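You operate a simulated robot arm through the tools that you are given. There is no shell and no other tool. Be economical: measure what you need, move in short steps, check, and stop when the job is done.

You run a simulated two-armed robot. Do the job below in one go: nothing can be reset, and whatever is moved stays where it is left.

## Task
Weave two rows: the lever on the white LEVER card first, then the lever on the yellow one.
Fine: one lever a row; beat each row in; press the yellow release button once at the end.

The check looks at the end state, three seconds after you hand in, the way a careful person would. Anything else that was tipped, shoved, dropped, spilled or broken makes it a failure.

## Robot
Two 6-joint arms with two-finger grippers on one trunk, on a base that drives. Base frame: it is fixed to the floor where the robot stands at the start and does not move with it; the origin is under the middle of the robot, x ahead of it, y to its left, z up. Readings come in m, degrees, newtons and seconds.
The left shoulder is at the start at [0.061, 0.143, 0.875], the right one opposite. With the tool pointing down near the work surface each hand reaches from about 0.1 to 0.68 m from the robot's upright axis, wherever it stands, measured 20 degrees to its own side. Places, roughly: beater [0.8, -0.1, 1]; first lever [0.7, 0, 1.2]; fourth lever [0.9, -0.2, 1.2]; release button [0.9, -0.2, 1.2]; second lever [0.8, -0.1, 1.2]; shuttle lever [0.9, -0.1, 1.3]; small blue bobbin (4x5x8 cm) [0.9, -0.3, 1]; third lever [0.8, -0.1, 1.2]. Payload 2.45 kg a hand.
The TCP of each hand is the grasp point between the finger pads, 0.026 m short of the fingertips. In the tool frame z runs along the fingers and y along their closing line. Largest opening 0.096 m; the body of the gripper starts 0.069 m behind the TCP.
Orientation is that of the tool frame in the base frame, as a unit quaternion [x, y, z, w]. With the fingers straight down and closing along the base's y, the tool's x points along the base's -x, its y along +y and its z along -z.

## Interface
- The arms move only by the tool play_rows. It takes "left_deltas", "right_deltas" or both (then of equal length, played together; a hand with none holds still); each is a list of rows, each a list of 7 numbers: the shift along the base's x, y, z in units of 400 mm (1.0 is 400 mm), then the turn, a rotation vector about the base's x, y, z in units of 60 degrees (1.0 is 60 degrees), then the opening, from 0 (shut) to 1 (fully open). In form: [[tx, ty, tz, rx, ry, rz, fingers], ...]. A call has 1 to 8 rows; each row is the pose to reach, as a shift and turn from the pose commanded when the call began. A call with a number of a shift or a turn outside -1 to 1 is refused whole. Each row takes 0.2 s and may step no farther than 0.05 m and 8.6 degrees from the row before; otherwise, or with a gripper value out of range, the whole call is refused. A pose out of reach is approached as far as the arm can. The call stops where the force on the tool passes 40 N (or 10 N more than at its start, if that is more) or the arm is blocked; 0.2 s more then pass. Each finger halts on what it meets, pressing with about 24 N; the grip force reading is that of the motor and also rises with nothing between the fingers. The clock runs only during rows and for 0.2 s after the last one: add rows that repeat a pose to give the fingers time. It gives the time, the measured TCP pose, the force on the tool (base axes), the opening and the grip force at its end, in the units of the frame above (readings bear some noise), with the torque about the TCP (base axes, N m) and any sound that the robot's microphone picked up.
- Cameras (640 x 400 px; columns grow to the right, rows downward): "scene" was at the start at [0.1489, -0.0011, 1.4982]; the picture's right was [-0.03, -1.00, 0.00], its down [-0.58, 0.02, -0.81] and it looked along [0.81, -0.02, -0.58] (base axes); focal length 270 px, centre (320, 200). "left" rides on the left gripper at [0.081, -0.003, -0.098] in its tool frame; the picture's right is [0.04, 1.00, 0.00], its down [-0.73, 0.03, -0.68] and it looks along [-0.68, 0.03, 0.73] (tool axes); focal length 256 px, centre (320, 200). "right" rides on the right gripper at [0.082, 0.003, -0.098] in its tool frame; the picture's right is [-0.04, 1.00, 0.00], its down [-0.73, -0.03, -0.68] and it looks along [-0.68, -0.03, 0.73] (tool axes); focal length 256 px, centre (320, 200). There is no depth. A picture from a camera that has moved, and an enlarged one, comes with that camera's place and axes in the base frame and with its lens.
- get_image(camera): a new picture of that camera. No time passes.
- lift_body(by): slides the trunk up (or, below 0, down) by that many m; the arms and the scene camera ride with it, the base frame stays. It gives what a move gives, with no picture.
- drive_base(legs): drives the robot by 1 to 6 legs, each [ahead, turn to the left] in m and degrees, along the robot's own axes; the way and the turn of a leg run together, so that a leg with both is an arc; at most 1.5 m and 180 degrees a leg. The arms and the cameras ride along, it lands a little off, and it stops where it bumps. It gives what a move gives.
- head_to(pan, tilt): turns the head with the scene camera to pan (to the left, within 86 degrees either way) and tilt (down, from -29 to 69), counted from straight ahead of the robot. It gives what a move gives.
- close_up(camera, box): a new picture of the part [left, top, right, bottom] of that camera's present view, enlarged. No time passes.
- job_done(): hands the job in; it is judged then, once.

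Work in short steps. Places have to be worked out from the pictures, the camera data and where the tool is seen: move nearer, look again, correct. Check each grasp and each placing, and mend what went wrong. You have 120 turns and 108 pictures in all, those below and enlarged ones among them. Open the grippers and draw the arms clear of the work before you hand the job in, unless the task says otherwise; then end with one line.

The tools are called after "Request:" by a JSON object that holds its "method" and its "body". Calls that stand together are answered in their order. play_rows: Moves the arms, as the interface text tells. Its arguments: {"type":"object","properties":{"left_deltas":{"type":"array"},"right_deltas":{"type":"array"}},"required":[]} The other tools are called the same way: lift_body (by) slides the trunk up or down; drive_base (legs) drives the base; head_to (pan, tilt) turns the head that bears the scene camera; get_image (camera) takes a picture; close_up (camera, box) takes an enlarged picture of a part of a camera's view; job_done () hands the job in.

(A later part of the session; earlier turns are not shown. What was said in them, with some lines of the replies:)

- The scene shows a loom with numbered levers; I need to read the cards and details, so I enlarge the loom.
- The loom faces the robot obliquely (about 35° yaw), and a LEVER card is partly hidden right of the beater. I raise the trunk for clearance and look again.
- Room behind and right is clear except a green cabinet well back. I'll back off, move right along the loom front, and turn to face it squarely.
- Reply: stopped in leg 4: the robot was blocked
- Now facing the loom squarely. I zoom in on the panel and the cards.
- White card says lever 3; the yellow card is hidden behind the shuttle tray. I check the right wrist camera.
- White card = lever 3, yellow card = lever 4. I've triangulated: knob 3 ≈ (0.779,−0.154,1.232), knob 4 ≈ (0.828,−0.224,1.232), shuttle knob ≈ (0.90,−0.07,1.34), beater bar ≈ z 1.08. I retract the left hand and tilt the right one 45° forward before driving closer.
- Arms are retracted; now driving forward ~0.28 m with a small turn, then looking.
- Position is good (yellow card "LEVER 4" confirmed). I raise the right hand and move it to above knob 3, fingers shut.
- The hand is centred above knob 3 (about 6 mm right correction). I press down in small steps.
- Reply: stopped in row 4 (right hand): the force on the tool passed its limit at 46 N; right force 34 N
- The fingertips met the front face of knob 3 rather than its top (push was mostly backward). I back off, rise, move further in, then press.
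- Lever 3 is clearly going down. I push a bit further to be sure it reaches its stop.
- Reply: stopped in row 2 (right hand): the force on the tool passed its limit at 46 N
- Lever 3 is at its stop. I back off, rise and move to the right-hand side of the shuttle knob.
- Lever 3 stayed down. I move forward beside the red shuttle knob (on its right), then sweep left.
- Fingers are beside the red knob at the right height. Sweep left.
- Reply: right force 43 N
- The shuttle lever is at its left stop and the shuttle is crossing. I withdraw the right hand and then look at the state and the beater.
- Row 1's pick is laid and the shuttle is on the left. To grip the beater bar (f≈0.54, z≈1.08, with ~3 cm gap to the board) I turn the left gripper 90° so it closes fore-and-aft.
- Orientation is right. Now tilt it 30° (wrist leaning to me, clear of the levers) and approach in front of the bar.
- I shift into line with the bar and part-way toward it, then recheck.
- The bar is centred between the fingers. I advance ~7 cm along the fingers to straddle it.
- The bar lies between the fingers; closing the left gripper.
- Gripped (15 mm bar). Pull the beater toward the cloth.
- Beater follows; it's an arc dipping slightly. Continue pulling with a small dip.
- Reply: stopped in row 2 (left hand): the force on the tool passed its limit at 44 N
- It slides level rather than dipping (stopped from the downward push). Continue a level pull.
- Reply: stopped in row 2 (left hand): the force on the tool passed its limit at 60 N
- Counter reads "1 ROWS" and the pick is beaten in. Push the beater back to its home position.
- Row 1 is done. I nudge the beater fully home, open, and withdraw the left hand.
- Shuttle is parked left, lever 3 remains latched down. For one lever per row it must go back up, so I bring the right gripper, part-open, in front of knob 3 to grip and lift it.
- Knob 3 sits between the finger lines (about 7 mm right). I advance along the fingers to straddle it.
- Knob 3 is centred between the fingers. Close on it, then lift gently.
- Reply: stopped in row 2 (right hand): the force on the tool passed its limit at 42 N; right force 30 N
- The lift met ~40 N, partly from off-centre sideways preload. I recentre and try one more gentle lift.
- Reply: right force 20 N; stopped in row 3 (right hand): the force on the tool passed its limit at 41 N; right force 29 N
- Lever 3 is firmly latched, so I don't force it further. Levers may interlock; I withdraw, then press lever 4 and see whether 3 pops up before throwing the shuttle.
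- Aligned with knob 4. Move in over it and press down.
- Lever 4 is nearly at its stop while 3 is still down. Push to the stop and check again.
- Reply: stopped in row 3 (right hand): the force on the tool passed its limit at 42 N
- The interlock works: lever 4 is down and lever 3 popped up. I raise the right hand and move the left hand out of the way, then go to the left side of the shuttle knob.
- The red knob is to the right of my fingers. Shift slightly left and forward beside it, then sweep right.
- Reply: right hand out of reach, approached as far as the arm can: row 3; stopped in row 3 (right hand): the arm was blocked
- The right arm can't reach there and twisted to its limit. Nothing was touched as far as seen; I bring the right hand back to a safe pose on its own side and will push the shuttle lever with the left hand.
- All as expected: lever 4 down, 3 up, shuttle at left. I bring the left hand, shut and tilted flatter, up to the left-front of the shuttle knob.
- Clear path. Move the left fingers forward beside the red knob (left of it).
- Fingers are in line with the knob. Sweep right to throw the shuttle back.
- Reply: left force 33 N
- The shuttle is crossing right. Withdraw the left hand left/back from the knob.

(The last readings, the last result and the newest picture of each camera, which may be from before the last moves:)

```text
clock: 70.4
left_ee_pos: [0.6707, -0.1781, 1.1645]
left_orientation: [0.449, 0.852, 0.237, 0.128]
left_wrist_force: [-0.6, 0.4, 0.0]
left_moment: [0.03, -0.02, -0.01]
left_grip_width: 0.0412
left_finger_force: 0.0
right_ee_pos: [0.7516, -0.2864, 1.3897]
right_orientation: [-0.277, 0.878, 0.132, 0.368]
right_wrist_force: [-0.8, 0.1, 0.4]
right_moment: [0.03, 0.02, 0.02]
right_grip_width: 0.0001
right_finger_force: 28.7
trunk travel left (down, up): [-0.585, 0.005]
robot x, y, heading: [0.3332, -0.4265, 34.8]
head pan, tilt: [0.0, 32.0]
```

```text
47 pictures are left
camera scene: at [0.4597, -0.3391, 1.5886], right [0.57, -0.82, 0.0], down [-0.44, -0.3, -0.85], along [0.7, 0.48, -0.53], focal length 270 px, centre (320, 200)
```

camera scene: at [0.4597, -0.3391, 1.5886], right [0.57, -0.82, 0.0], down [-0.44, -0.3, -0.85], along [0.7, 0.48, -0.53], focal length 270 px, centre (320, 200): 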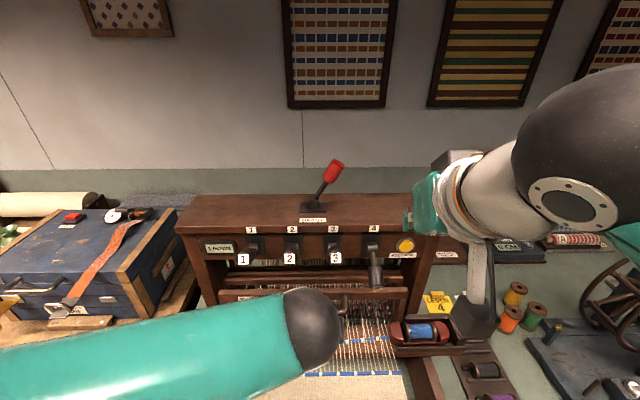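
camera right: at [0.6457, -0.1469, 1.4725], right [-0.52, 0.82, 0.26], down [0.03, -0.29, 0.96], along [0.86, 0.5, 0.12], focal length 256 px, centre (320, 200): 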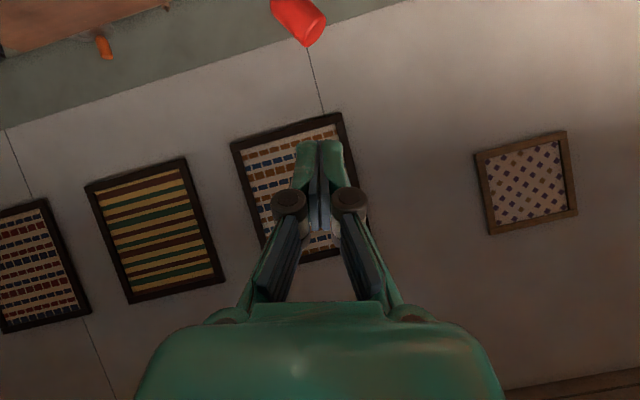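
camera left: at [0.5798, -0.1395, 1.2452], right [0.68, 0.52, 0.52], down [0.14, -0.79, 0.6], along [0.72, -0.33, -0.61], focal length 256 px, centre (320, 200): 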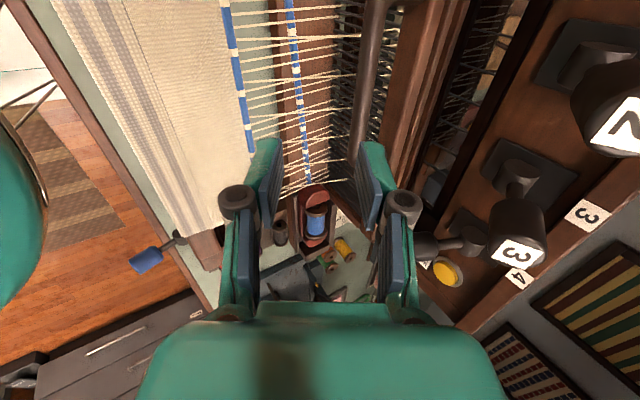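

Shuttle is back right, second pick laid. I repeat the earlier beater approach.

Request:
{"method": "play_rows", "body": {"left_deltas": [[0.04, 0.06, 0.015, 0, 0, 0, 0.43], [0.074, 0.1065, -0.035, 0, 0, 0, 0.43], [0.095, 0.121, -0.072, 0, 0, 0, 0.43], [0.116, 0.135, -0.11, 0, 0, 0, 0.43], [0.136, 0.15, -0.147, 0, 0, 0, 0.43], [0.157, 0.164, -0.182, 0, 0, 0, 0.43], [0.157, 0.164, -0.182, 0, 0, 0, 0.43]]}}

Request:
{"method": "get_image", "body": {"camera": "left"}}

```text
clock: 72.0
left_ee_pos: [0.7348, -0.1104, 1.0934]
left_orientation: [0.448, 0.852, 0.238, 0.128]
left_wrist_force: [0.0, 0.3, -0.1]
left_moment: [-0.02, 0.0, 0.0]
left_grip_width: 0.0415
left_finger_force: 0.0
right_ee_pos: [0.7529, -0.2872, 1.3891]
right_orientation: [-0.276, 0.878, 0.132, 0.369]
right_wrist_force: [0.5, -1.0, 0.9]
right_moment: [0.01, 0.01, 0.04]
right_grip_width: 0.0002
right_finger_force: 28.7
trunk travel left (down, up): [-0.585, 0.005]
robot x, y, heading: [0.3391, -0.4254, 34.6]
head pan, tilt: [0.0, 32.0]
```

```text
46 pictures are left
camera left: at [0.6427, -0.0723, 1.1741], right [0.68, 0.52, 0.52], down [0.14, -0.79, 0.6], along [0.72, -0.33, -0.61], focal length 256 px, centre (320, 200)
```

left: 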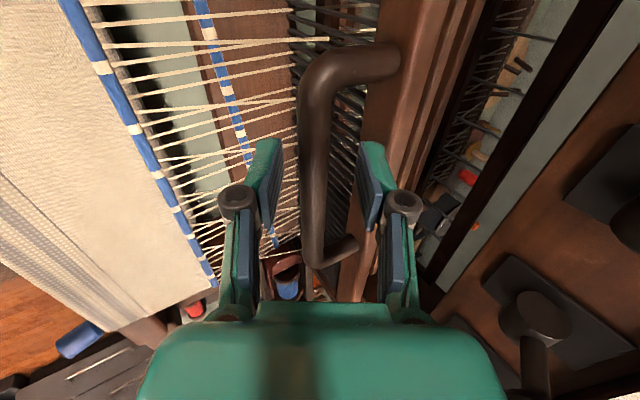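

Bar is between the fingers again. Close and pull level.

Request:
{"method": "play_rows", "body": {"left_deltas": [[0, 0, 0, 0, 0, 0, 0.2], [0, 0, 0, 0, 0, 0, 0], [0, 0, 0, 0, 0, 0, 0], [0, 0, 0, 0, 0, 0, 0]]}}

Request:
{"method": "play_rows", "body": {"left_deltas": [[-0.031, -0.021, 0, 0, 0, 0, 0], [-0.062, -0.043, 0, 0, 0, 0, 0], [-0.092, -0.064, 0, 0, 0, 0, 0], [-0.123, -0.086, 0, 0, 0, 0, 0], [-0.154, -0.107, 0, 0, 0, 0, 0], [-0.185, -0.129, 0, 0, 0, 0, 0], [-0.215, -0.15, 0, 0, 0, 0, 0], [-0.24, -0.168, 0, 0, 0, 0, 0]]}}

Request:
{"method": "close_up", "body": {"camera": "scene", "box": [180, 220, 440, 380]}}

```text
clock: 73.0
left_ee_pos: [0.7331, -0.1107, 1.0913]
left_orientation: [0.449, 0.852, 0.237, 0.127]
left_wrist_force: [-9.4, -9.1, -17.0]
left_moment: [-0.64, -0.11, 0.21]
left_grip_width: 0.015
left_finger_force: 41.9
right_ee_pos: [0.7533, -0.2863, 1.3882]
right_orientation: [-0.276, 0.878, 0.132, 0.37]
right_wrist_force: [-0.1, 0.3, 0.0]
right_moment: [-0.04, 0.02, 0.02]
right_grip_width: 0.0003
right_finger_force: 28.5
trunk travel left (down, up): [-0.585, 0.005]
robot x, y, heading: [0.3385, -0.4248, 34.7]
head pan, tilt: [0.0, 32.0]
```

```text
clock: 75.0
left_ee_pos: [0.6462, -0.1709, 1.0961]
left_orientation: [0.447, 0.851, 0.242, 0.133]
left_wrist_force: [28.6, 14.2, -19.7]
left_moment: [-0.11, -0.36, 0.48]
left_grip_width: 0.0159
left_finger_force: 41.4
right_ee_pos: [0.7602, -0.2827, 1.3869]
right_orientation: [-0.277, 0.878, 0.132, 0.366]
right_wrist_force: [-0.5, -0.7, -0.1]
right_moment: [0.04, 0.01, 0.0]
right_grip_width: 0.0
right_finger_force: 28.4
trunk travel left (down, up): [-0.585, 0.005]
robot x, y, heading: [0.3346, -0.427, 34.5]
head pan, tilt: [0.0, 32.0]
stopped in row 8 (left hand): the force on the tool passed its limit at 48 N (the readings are from after the stop); the commanded pose is now the measured one
```

```text
2.46 times, centred on (310, 300) of scene
camera zoom: at [0.4676, -0.3347, 1.5876], right [0.57, -0.82, 0.0], down [-0.44, -0.3, -0.85], along [0.7, 0.48, -0.53], focal length 666 px, centre (345, -46)
```

zoom: 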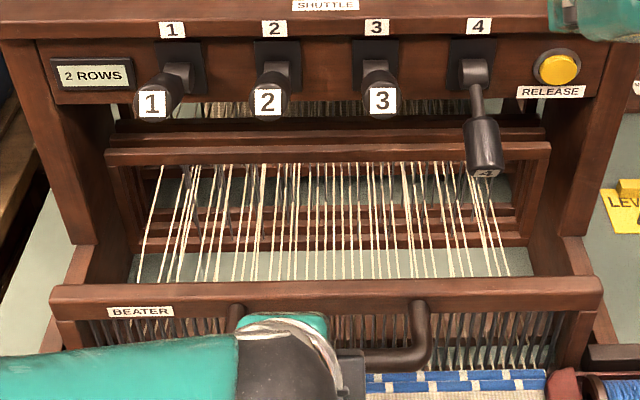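

Counter reads "2 ROWS". Return the beater home, release the bar and withdraw the left hand.

Request:
{"method": "play_rows", "body": {"left_deltas": [[0.031, 0.021, -0.003, 0, 0, 0, 0], [0.062, 0.043, -0.005, 0, 0, 0, 0], [0.092, 0.064, -0.008, 0, 0, 0, 0], [0.123, 0.086, -0.01, 0, 0, 0, 0], [0.154, 0.107, -0.01, 0, 0, 0, 0], [0.185, 0.129, -0.01, 0, 0, 0, 0], [0.205, 0.143, -0.01, 0, 0, 0, 0], [0.22, 0.153, -0.01, 0, 0, 0, 0]]}}

Request:
{"method": "play_rows", "body": {"left_deltas": [[0.005, 0.003, 0, 0, 0, 0, 0], [0.005, 0.003, 0, 0, 0, 0, 0.43], [0.005, 0.003, 0, 0, 0, 0, 0.43], [0.005, 0.003, 0, 0, 0, 0, 0.43]]}}

Request:
{"method": "play_rows", "body": {"left_deltas": [[-0.031, -0.021, 0.065, 0, 0, 0, 0.43], [-0.061, -0.043, 0.13, 0, 0, 0, 0.43], [-0.092, -0.064, 0.195, 0, 0, 0, 0.43], [-0.142, 0.0, 0.195, 0, 0, 0, 0.43], [-0.2, 0.08, 0.195, 0, 0, 0, 0.43], [-0.28, 0.13, 0.195, 0, 0, 0, 0.43], [-0.37, 0.13, 0.195, 0, 0, 0, 0.43]]}}

Request:
{"method": "get_image", "body": {"camera": "scene"}}

Request:
{"method": "get_image", "body": {"camera": "right"}}

```text
clock: 76.8
left_ee_pos: [0.7294, -0.113, 1.0949]
left_orientation: [0.446, 0.851, 0.245, 0.134]
left_wrist_force: [-8.5, 14.4, 29.0]
left_moment: [0.23, -0.23, 0.26]
left_grip_width: 0.0152
left_finger_force: 40.9
right_ee_pos: [0.7503, -0.2848, 1.3899]
right_orientation: [-0.277, 0.877, 0.132, 0.37]
right_wrist_force: [-0.1, 0.6, 0.1]
right_moment: [0.0, -0.02, -0.02]
right_grip_width: 0.0
right_finger_force: 29.6
trunk travel left (down, up): [-0.585, 0.005]
robot x, y, heading: [0.3351, -0.4225, 34.4]
head pan, tilt: [0.0, 32.0]
```

```text
clock: 77.8
left_ee_pos: [0.7325, -0.1127, 1.091]
left_orientation: [0.448, 0.85, 0.242, 0.133]
left_wrist_force: [-0.2, -0.6, 0.2]
left_moment: [-0.04, -0.02, -0.01]
left_grip_width: 0.0413
left_finger_force: 0.0
right_ee_pos: [0.7544, -0.2854, 1.3893]
right_orientation: [-0.276, 0.878, 0.132, 0.369]
right_wrist_force: [0.5, 1.3, 0.4]
right_moment: [-0.07, -0.01, -0.03]
right_grip_width: 0.0001
right_finger_force: 28.4
trunk travel left (down, up): [-0.585, 0.005]
robot x, y, heading: [0.3326, -0.4233, 34.3]
head pan, tilt: [0.0, 32.0]
```

```text
clock: 79.4
left_ee_pos: [0.5814, -0.0596, 1.1716]
left_orientation: [0.448, 0.85, 0.243, 0.132]
left_wrist_force: [-0.8, 0.8, 0.6]
left_moment: [0.0, 0.01, -0.02]
left_grip_width: 0.0415
left_finger_force: 0.0
right_ee_pos: [0.7518, -0.2857, 1.3898]
right_orientation: [-0.276, 0.877, 0.132, 0.369]
right_wrist_force: [0.2, 0.1, 0.2]
right_moment: [0.0, 0.01, -0.02]
right_grip_width: 0.0
right_finger_force: 28.4
trunk travel left (down, up): [-0.585, 0.005]
robot x, y, heading: [0.3345, -0.4248, 34.4]
head pan, tilt: [0.0, 32.0]
```

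```text
44 pictures are left
camera scene: at [0.4593, -0.3393, 1.5887], right [0.57, -0.82, 0.0], down [-0.44, -0.3, -0.85], along [0.7, 0.48, -0.53], focal length 270 px, centre (320, 200)
```

scene: 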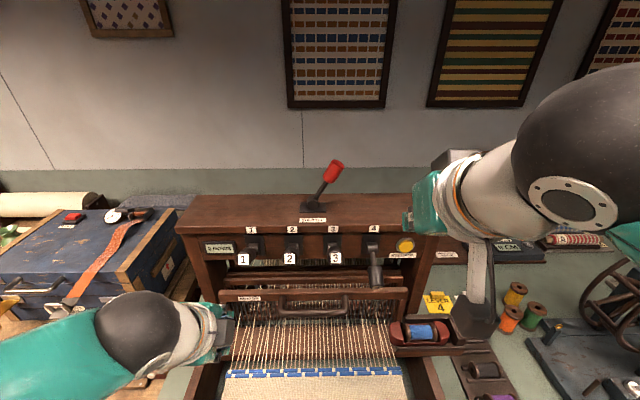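

```text
43 pictures are left
camera right: at [0.6456, -0.3588, 1.3985], right [-0.56, 0.83, 0.06], down [0.05, -0.04, 1.0], along [0.83, 0.56, -0.02], focal length 256 px, centre (320, 200)
```

right: 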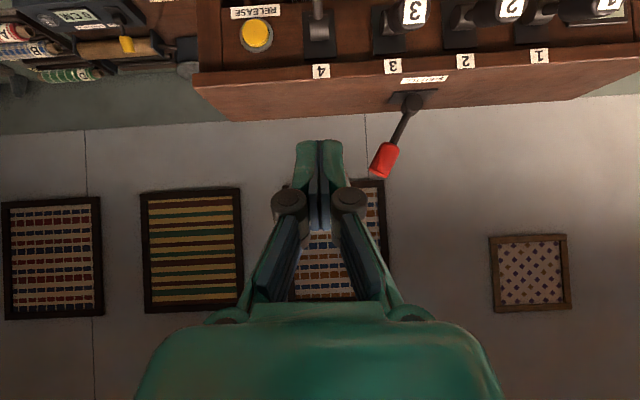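

Two blue rows are in, beater home, lever 4 down. Now the release button (≈ r 0.73, z 1.20): bring the right fingertips in front of it.

Request:
{"method": "play_rows", "body": {"right_deltas": [[0.09, -0.131, 0, 0, 0, 0, 0], [0.09, -0.131, -0.11, 0, 0, 0, 0], [0.09, -0.131, -0.22, 0, 0, 0, 0], [0.09, -0.131, -0.34, 0, 0, 0, 0], [0.09, -0.131, -0.455, 0, 0, 0, 0], [0.19, -0.061, -0.455, 0, 0, 0, 0], [0.235, -0.031, -0.455, 0, 0, 0, 0], [0.235, -0.031, -0.455, 0, 0, 0, 0]]}}

Request:
{"method": "get_image", "body": {"camera": "right"}}

```text
refused: row 1 steps farther than a row can; nothing moved
```

```text
42 pictures are left
camera right: at [0.6456, -0.3588, 1.3985], right [-0.56, 0.83, 0.06], down [0.05, -0.04, 1.0], along [0.83, 0.56, -0.02], focal length 256 px, centre (320, 200)
```

right: 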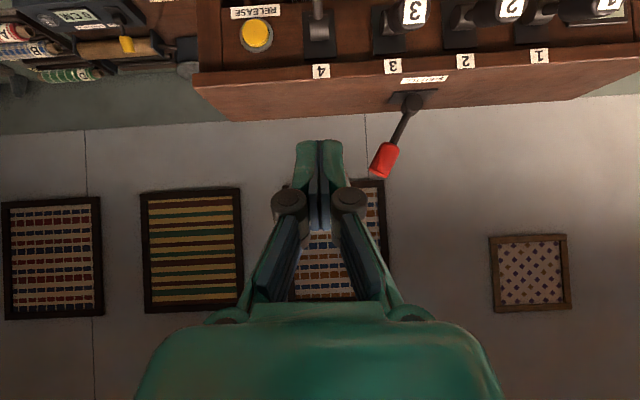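

First step was too long; same path with shorter steps.

Request:
{"method": "play_rows", "body": {"right_deltas": [[0.045, -0.066, 0, 0, 0, 0, 0], [0.09, -0.131, -0.05, 0, 0, 0, 0], [0.09, -0.131, -0.15, 0, 0, 0, 0], [0.09, -0.131, -0.26, 0, 0, 0, 0], [0.09, -0.131, -0.36, 0, 0, 0, 0], [0.09, -0.131, -0.455, 0, 0, 0, 0], [0.165, -0.08, -0.455, 0, 0, 0, 0], [0.235, -0.031, -0.455, 0, 0, 0, 0]]}}

Request:
{"method": "get_image", "body": {"camera": "right"}}

```text
clock: 81.2
left_ee_pos: [0.5837, -0.0587, 1.1714]
left_orientation: [0.447, 0.851, 0.243, 0.132]
left_wrist_force: [-0.3, -0.1, 0.3]
left_moment: [0.02, 0.0, -0.03]
left_grip_width: 0.0415
left_finger_force: 0.1
right_ee_pos: [0.8505, -0.3021, 1.2066]
right_orientation: [-0.276, 0.878, 0.132, 0.369]
right_wrist_force: [0.4, -0.4, 0.3]
right_moment: [-0.03, 0.0, -0.02]
right_grip_width: 0.0
right_finger_force: 27.7
trunk travel left (down, up): [-0.585, 0.005]
robot x, y, heading: [0.3386, -0.4298, 34.5]
head pan, tilt: [0.0, 32.0]
```

```text
41 pictures are left
camera right: at [0.7441, -0.3735, 1.2158], right [-0.56, 0.83, 0.06], down [0.05, -0.03, 1.0], along [0.83, 0.56, -0.02], focal length 256 px, centre (320, 200)
```

right: 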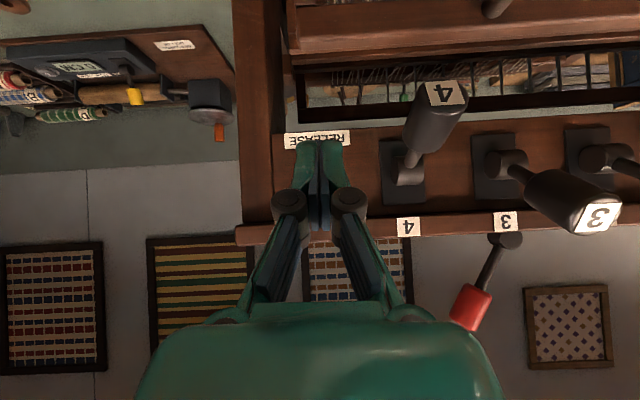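

Laterally aligned with the button. One smooth press forward, stopping on force.

Request:
{"method": "play_rows", "body": {"right_deltas": [[0.062, 0.043, -0.012, 0, 0, 0, 0], [0.1, 0.07, -0.012, 0, 0, 0, 0], [0.119, 0.083, -0.012, 0, 0, 0, 0], [0.131, 0.092, -0.012, 0, 0, 0, 0], [0.144, 0.1, -0.012, 0, 0, 0, 0], [0.156, 0.109, -0.012, 0, 0, 0, 0], [0.168, 0.117, -0.012, 0, 0, 0, 0], [0.18, 0.126, -0.012, 0, 0, 0, 0]]}}

Request:
{"method": "get_image", "body": {"camera": "right"}}

```text
clock: 83.0
left_ee_pos: [0.5819, -0.0599, 1.1728]
left_orientation: [0.448, 0.85, 0.243, 0.133]
left_wrist_force: [-0.1, 0.3, -0.6]
left_moment: [-0.01, 0.0, 0.01]
left_grip_width: 0.0415
left_finger_force: 0.0
right_ee_pos: [0.9195, -0.2498, 1.2011]
right_orientation: [-0.276, 0.878, 0.132, 0.369]
right_wrist_force: [-6.2, -4.4, 1.5]
right_moment: [0.0, 0.04, 0.0]
right_grip_width: 0.0058
right_finger_force: 28.5
trunk travel left (down, up): [-0.585, 0.005]
robot x, y, heading: [0.3352, -0.4261, 34.6]
head pan, tilt: [0.0, 32.0]
heard: click
```

```text
40 pictures are left
camera right: at [0.8116, -0.322, 1.2105], right [-0.56, 0.83, 0.06], down [0.05, -0.04, 1.0], along [0.83, 0.56, -0.02], focal length 256 px, centre (320, 200)
```

right: 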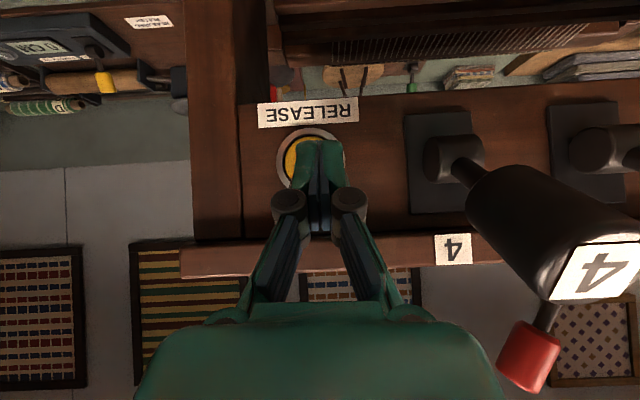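

Click heard and lever 4 popped up. Withdraw straight back, then clear both arms and open the grippers.

Request:
{"method": "play_rows", "body": {"right_deltas": [[-0.06, -0.042, 0, 0, 0, 0, 0], [-0.15, -0.105, 0, 0, 0, 0, 0], [-0.24, -0.168, 0.02, 0, 0, 0, 0], [-0.33, -0.231, 0.05, 0, 0, 0, 0.3], [-0.42, -0.294, 0.08, 0, 0, 0, 0.7], [-0.51, -0.357, 0.1, 0, 0, 0, 1], [-0.51, -0.357, 0.1, 0, 0, 0, 1]], "left_deltas": [[-0.06, -0.042, 0, 0, 0, 0, 0.43], [-0.12, -0.084, 0, 0, 0, 0, 0.43], [-0.18, -0.126, 0.03, 0, 0, 0, 0.6], [-0.24, -0.168, 0.06, 0, 0, 0, 0.8], [-0.28, -0.196, 0.09, 0, 0, 0, 1], [-0.28, -0.196, 0.1, 0, 0, 0, 1], [-0.28, -0.196, 0.1, 0, 0, 0, 1]]}}

Request:
{"method": "get_image", "body": {"camera": "scene"}}

Request:
{"method": "close_up", "body": {"camera": "scene", "box": [180, 220, 460, 395]}}

```text
clock: 84.6
left_ee_pos: [0.4701, -0.1367, 1.2109]
left_orientation: [0.447, 0.851, 0.243, 0.133]
left_wrist_force: [0.5, 0.5, -0.7]
left_moment: [-0.05, -0.01, 0.0]
left_grip_width: 0.096
left_finger_force: 0.1
right_ee_pos: [0.7169, -0.3897, 1.2414]
right_orientation: [-0.278, 0.877, 0.132, 0.369]
right_wrist_force: [0.8, 0.2, 0.7]
right_moment: [-0.03, 0.0, 0.03]
right_grip_width: 0.0961
right_finger_force: 0.1
trunk travel left (down, up): [-0.585, 0.005]
robot x, y, heading: [0.3383, -0.4236, 34.4]
head pan, tilt: [0.0, 32.0]
```

```text
39 pictures are left
camera scene: at [0.4608, -0.3376, 1.5884], right [0.57, -0.82, 0.0], down [-0.44, -0.3, -0.85], along [0.7, 0.48, -0.53], focal length 270 px, centre (320, 200)
```

scene: 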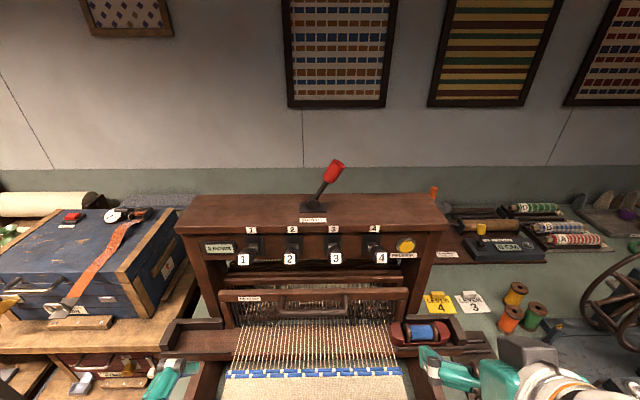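

```text
2.29 times, centred on (320, 308) of scene
camera zoom: at [0.4608, -0.3376, 1.5884], right [0.57, -0.82, 0.0], down [-0.44, -0.3, -0.85], along [0.7, 0.48, -0.53], focal length 618 px, centre (320, -46)
```

zoom: 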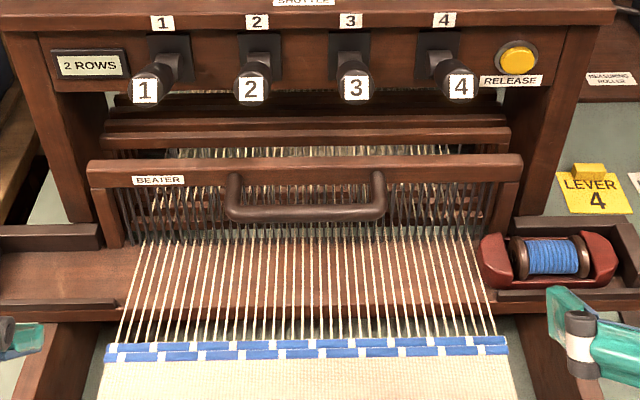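

Two rows are woven and beaten, all levers are up, and both hands are open and clear. Handing in.

Request:
{"method": "job_done", "body": {}}

```text
The job is handed in.
```

The loom shows 2 rows: lever 3 (white card) was woven and beaten in first, then lever 4 (yellow card), and the release button was pressed once at the end.
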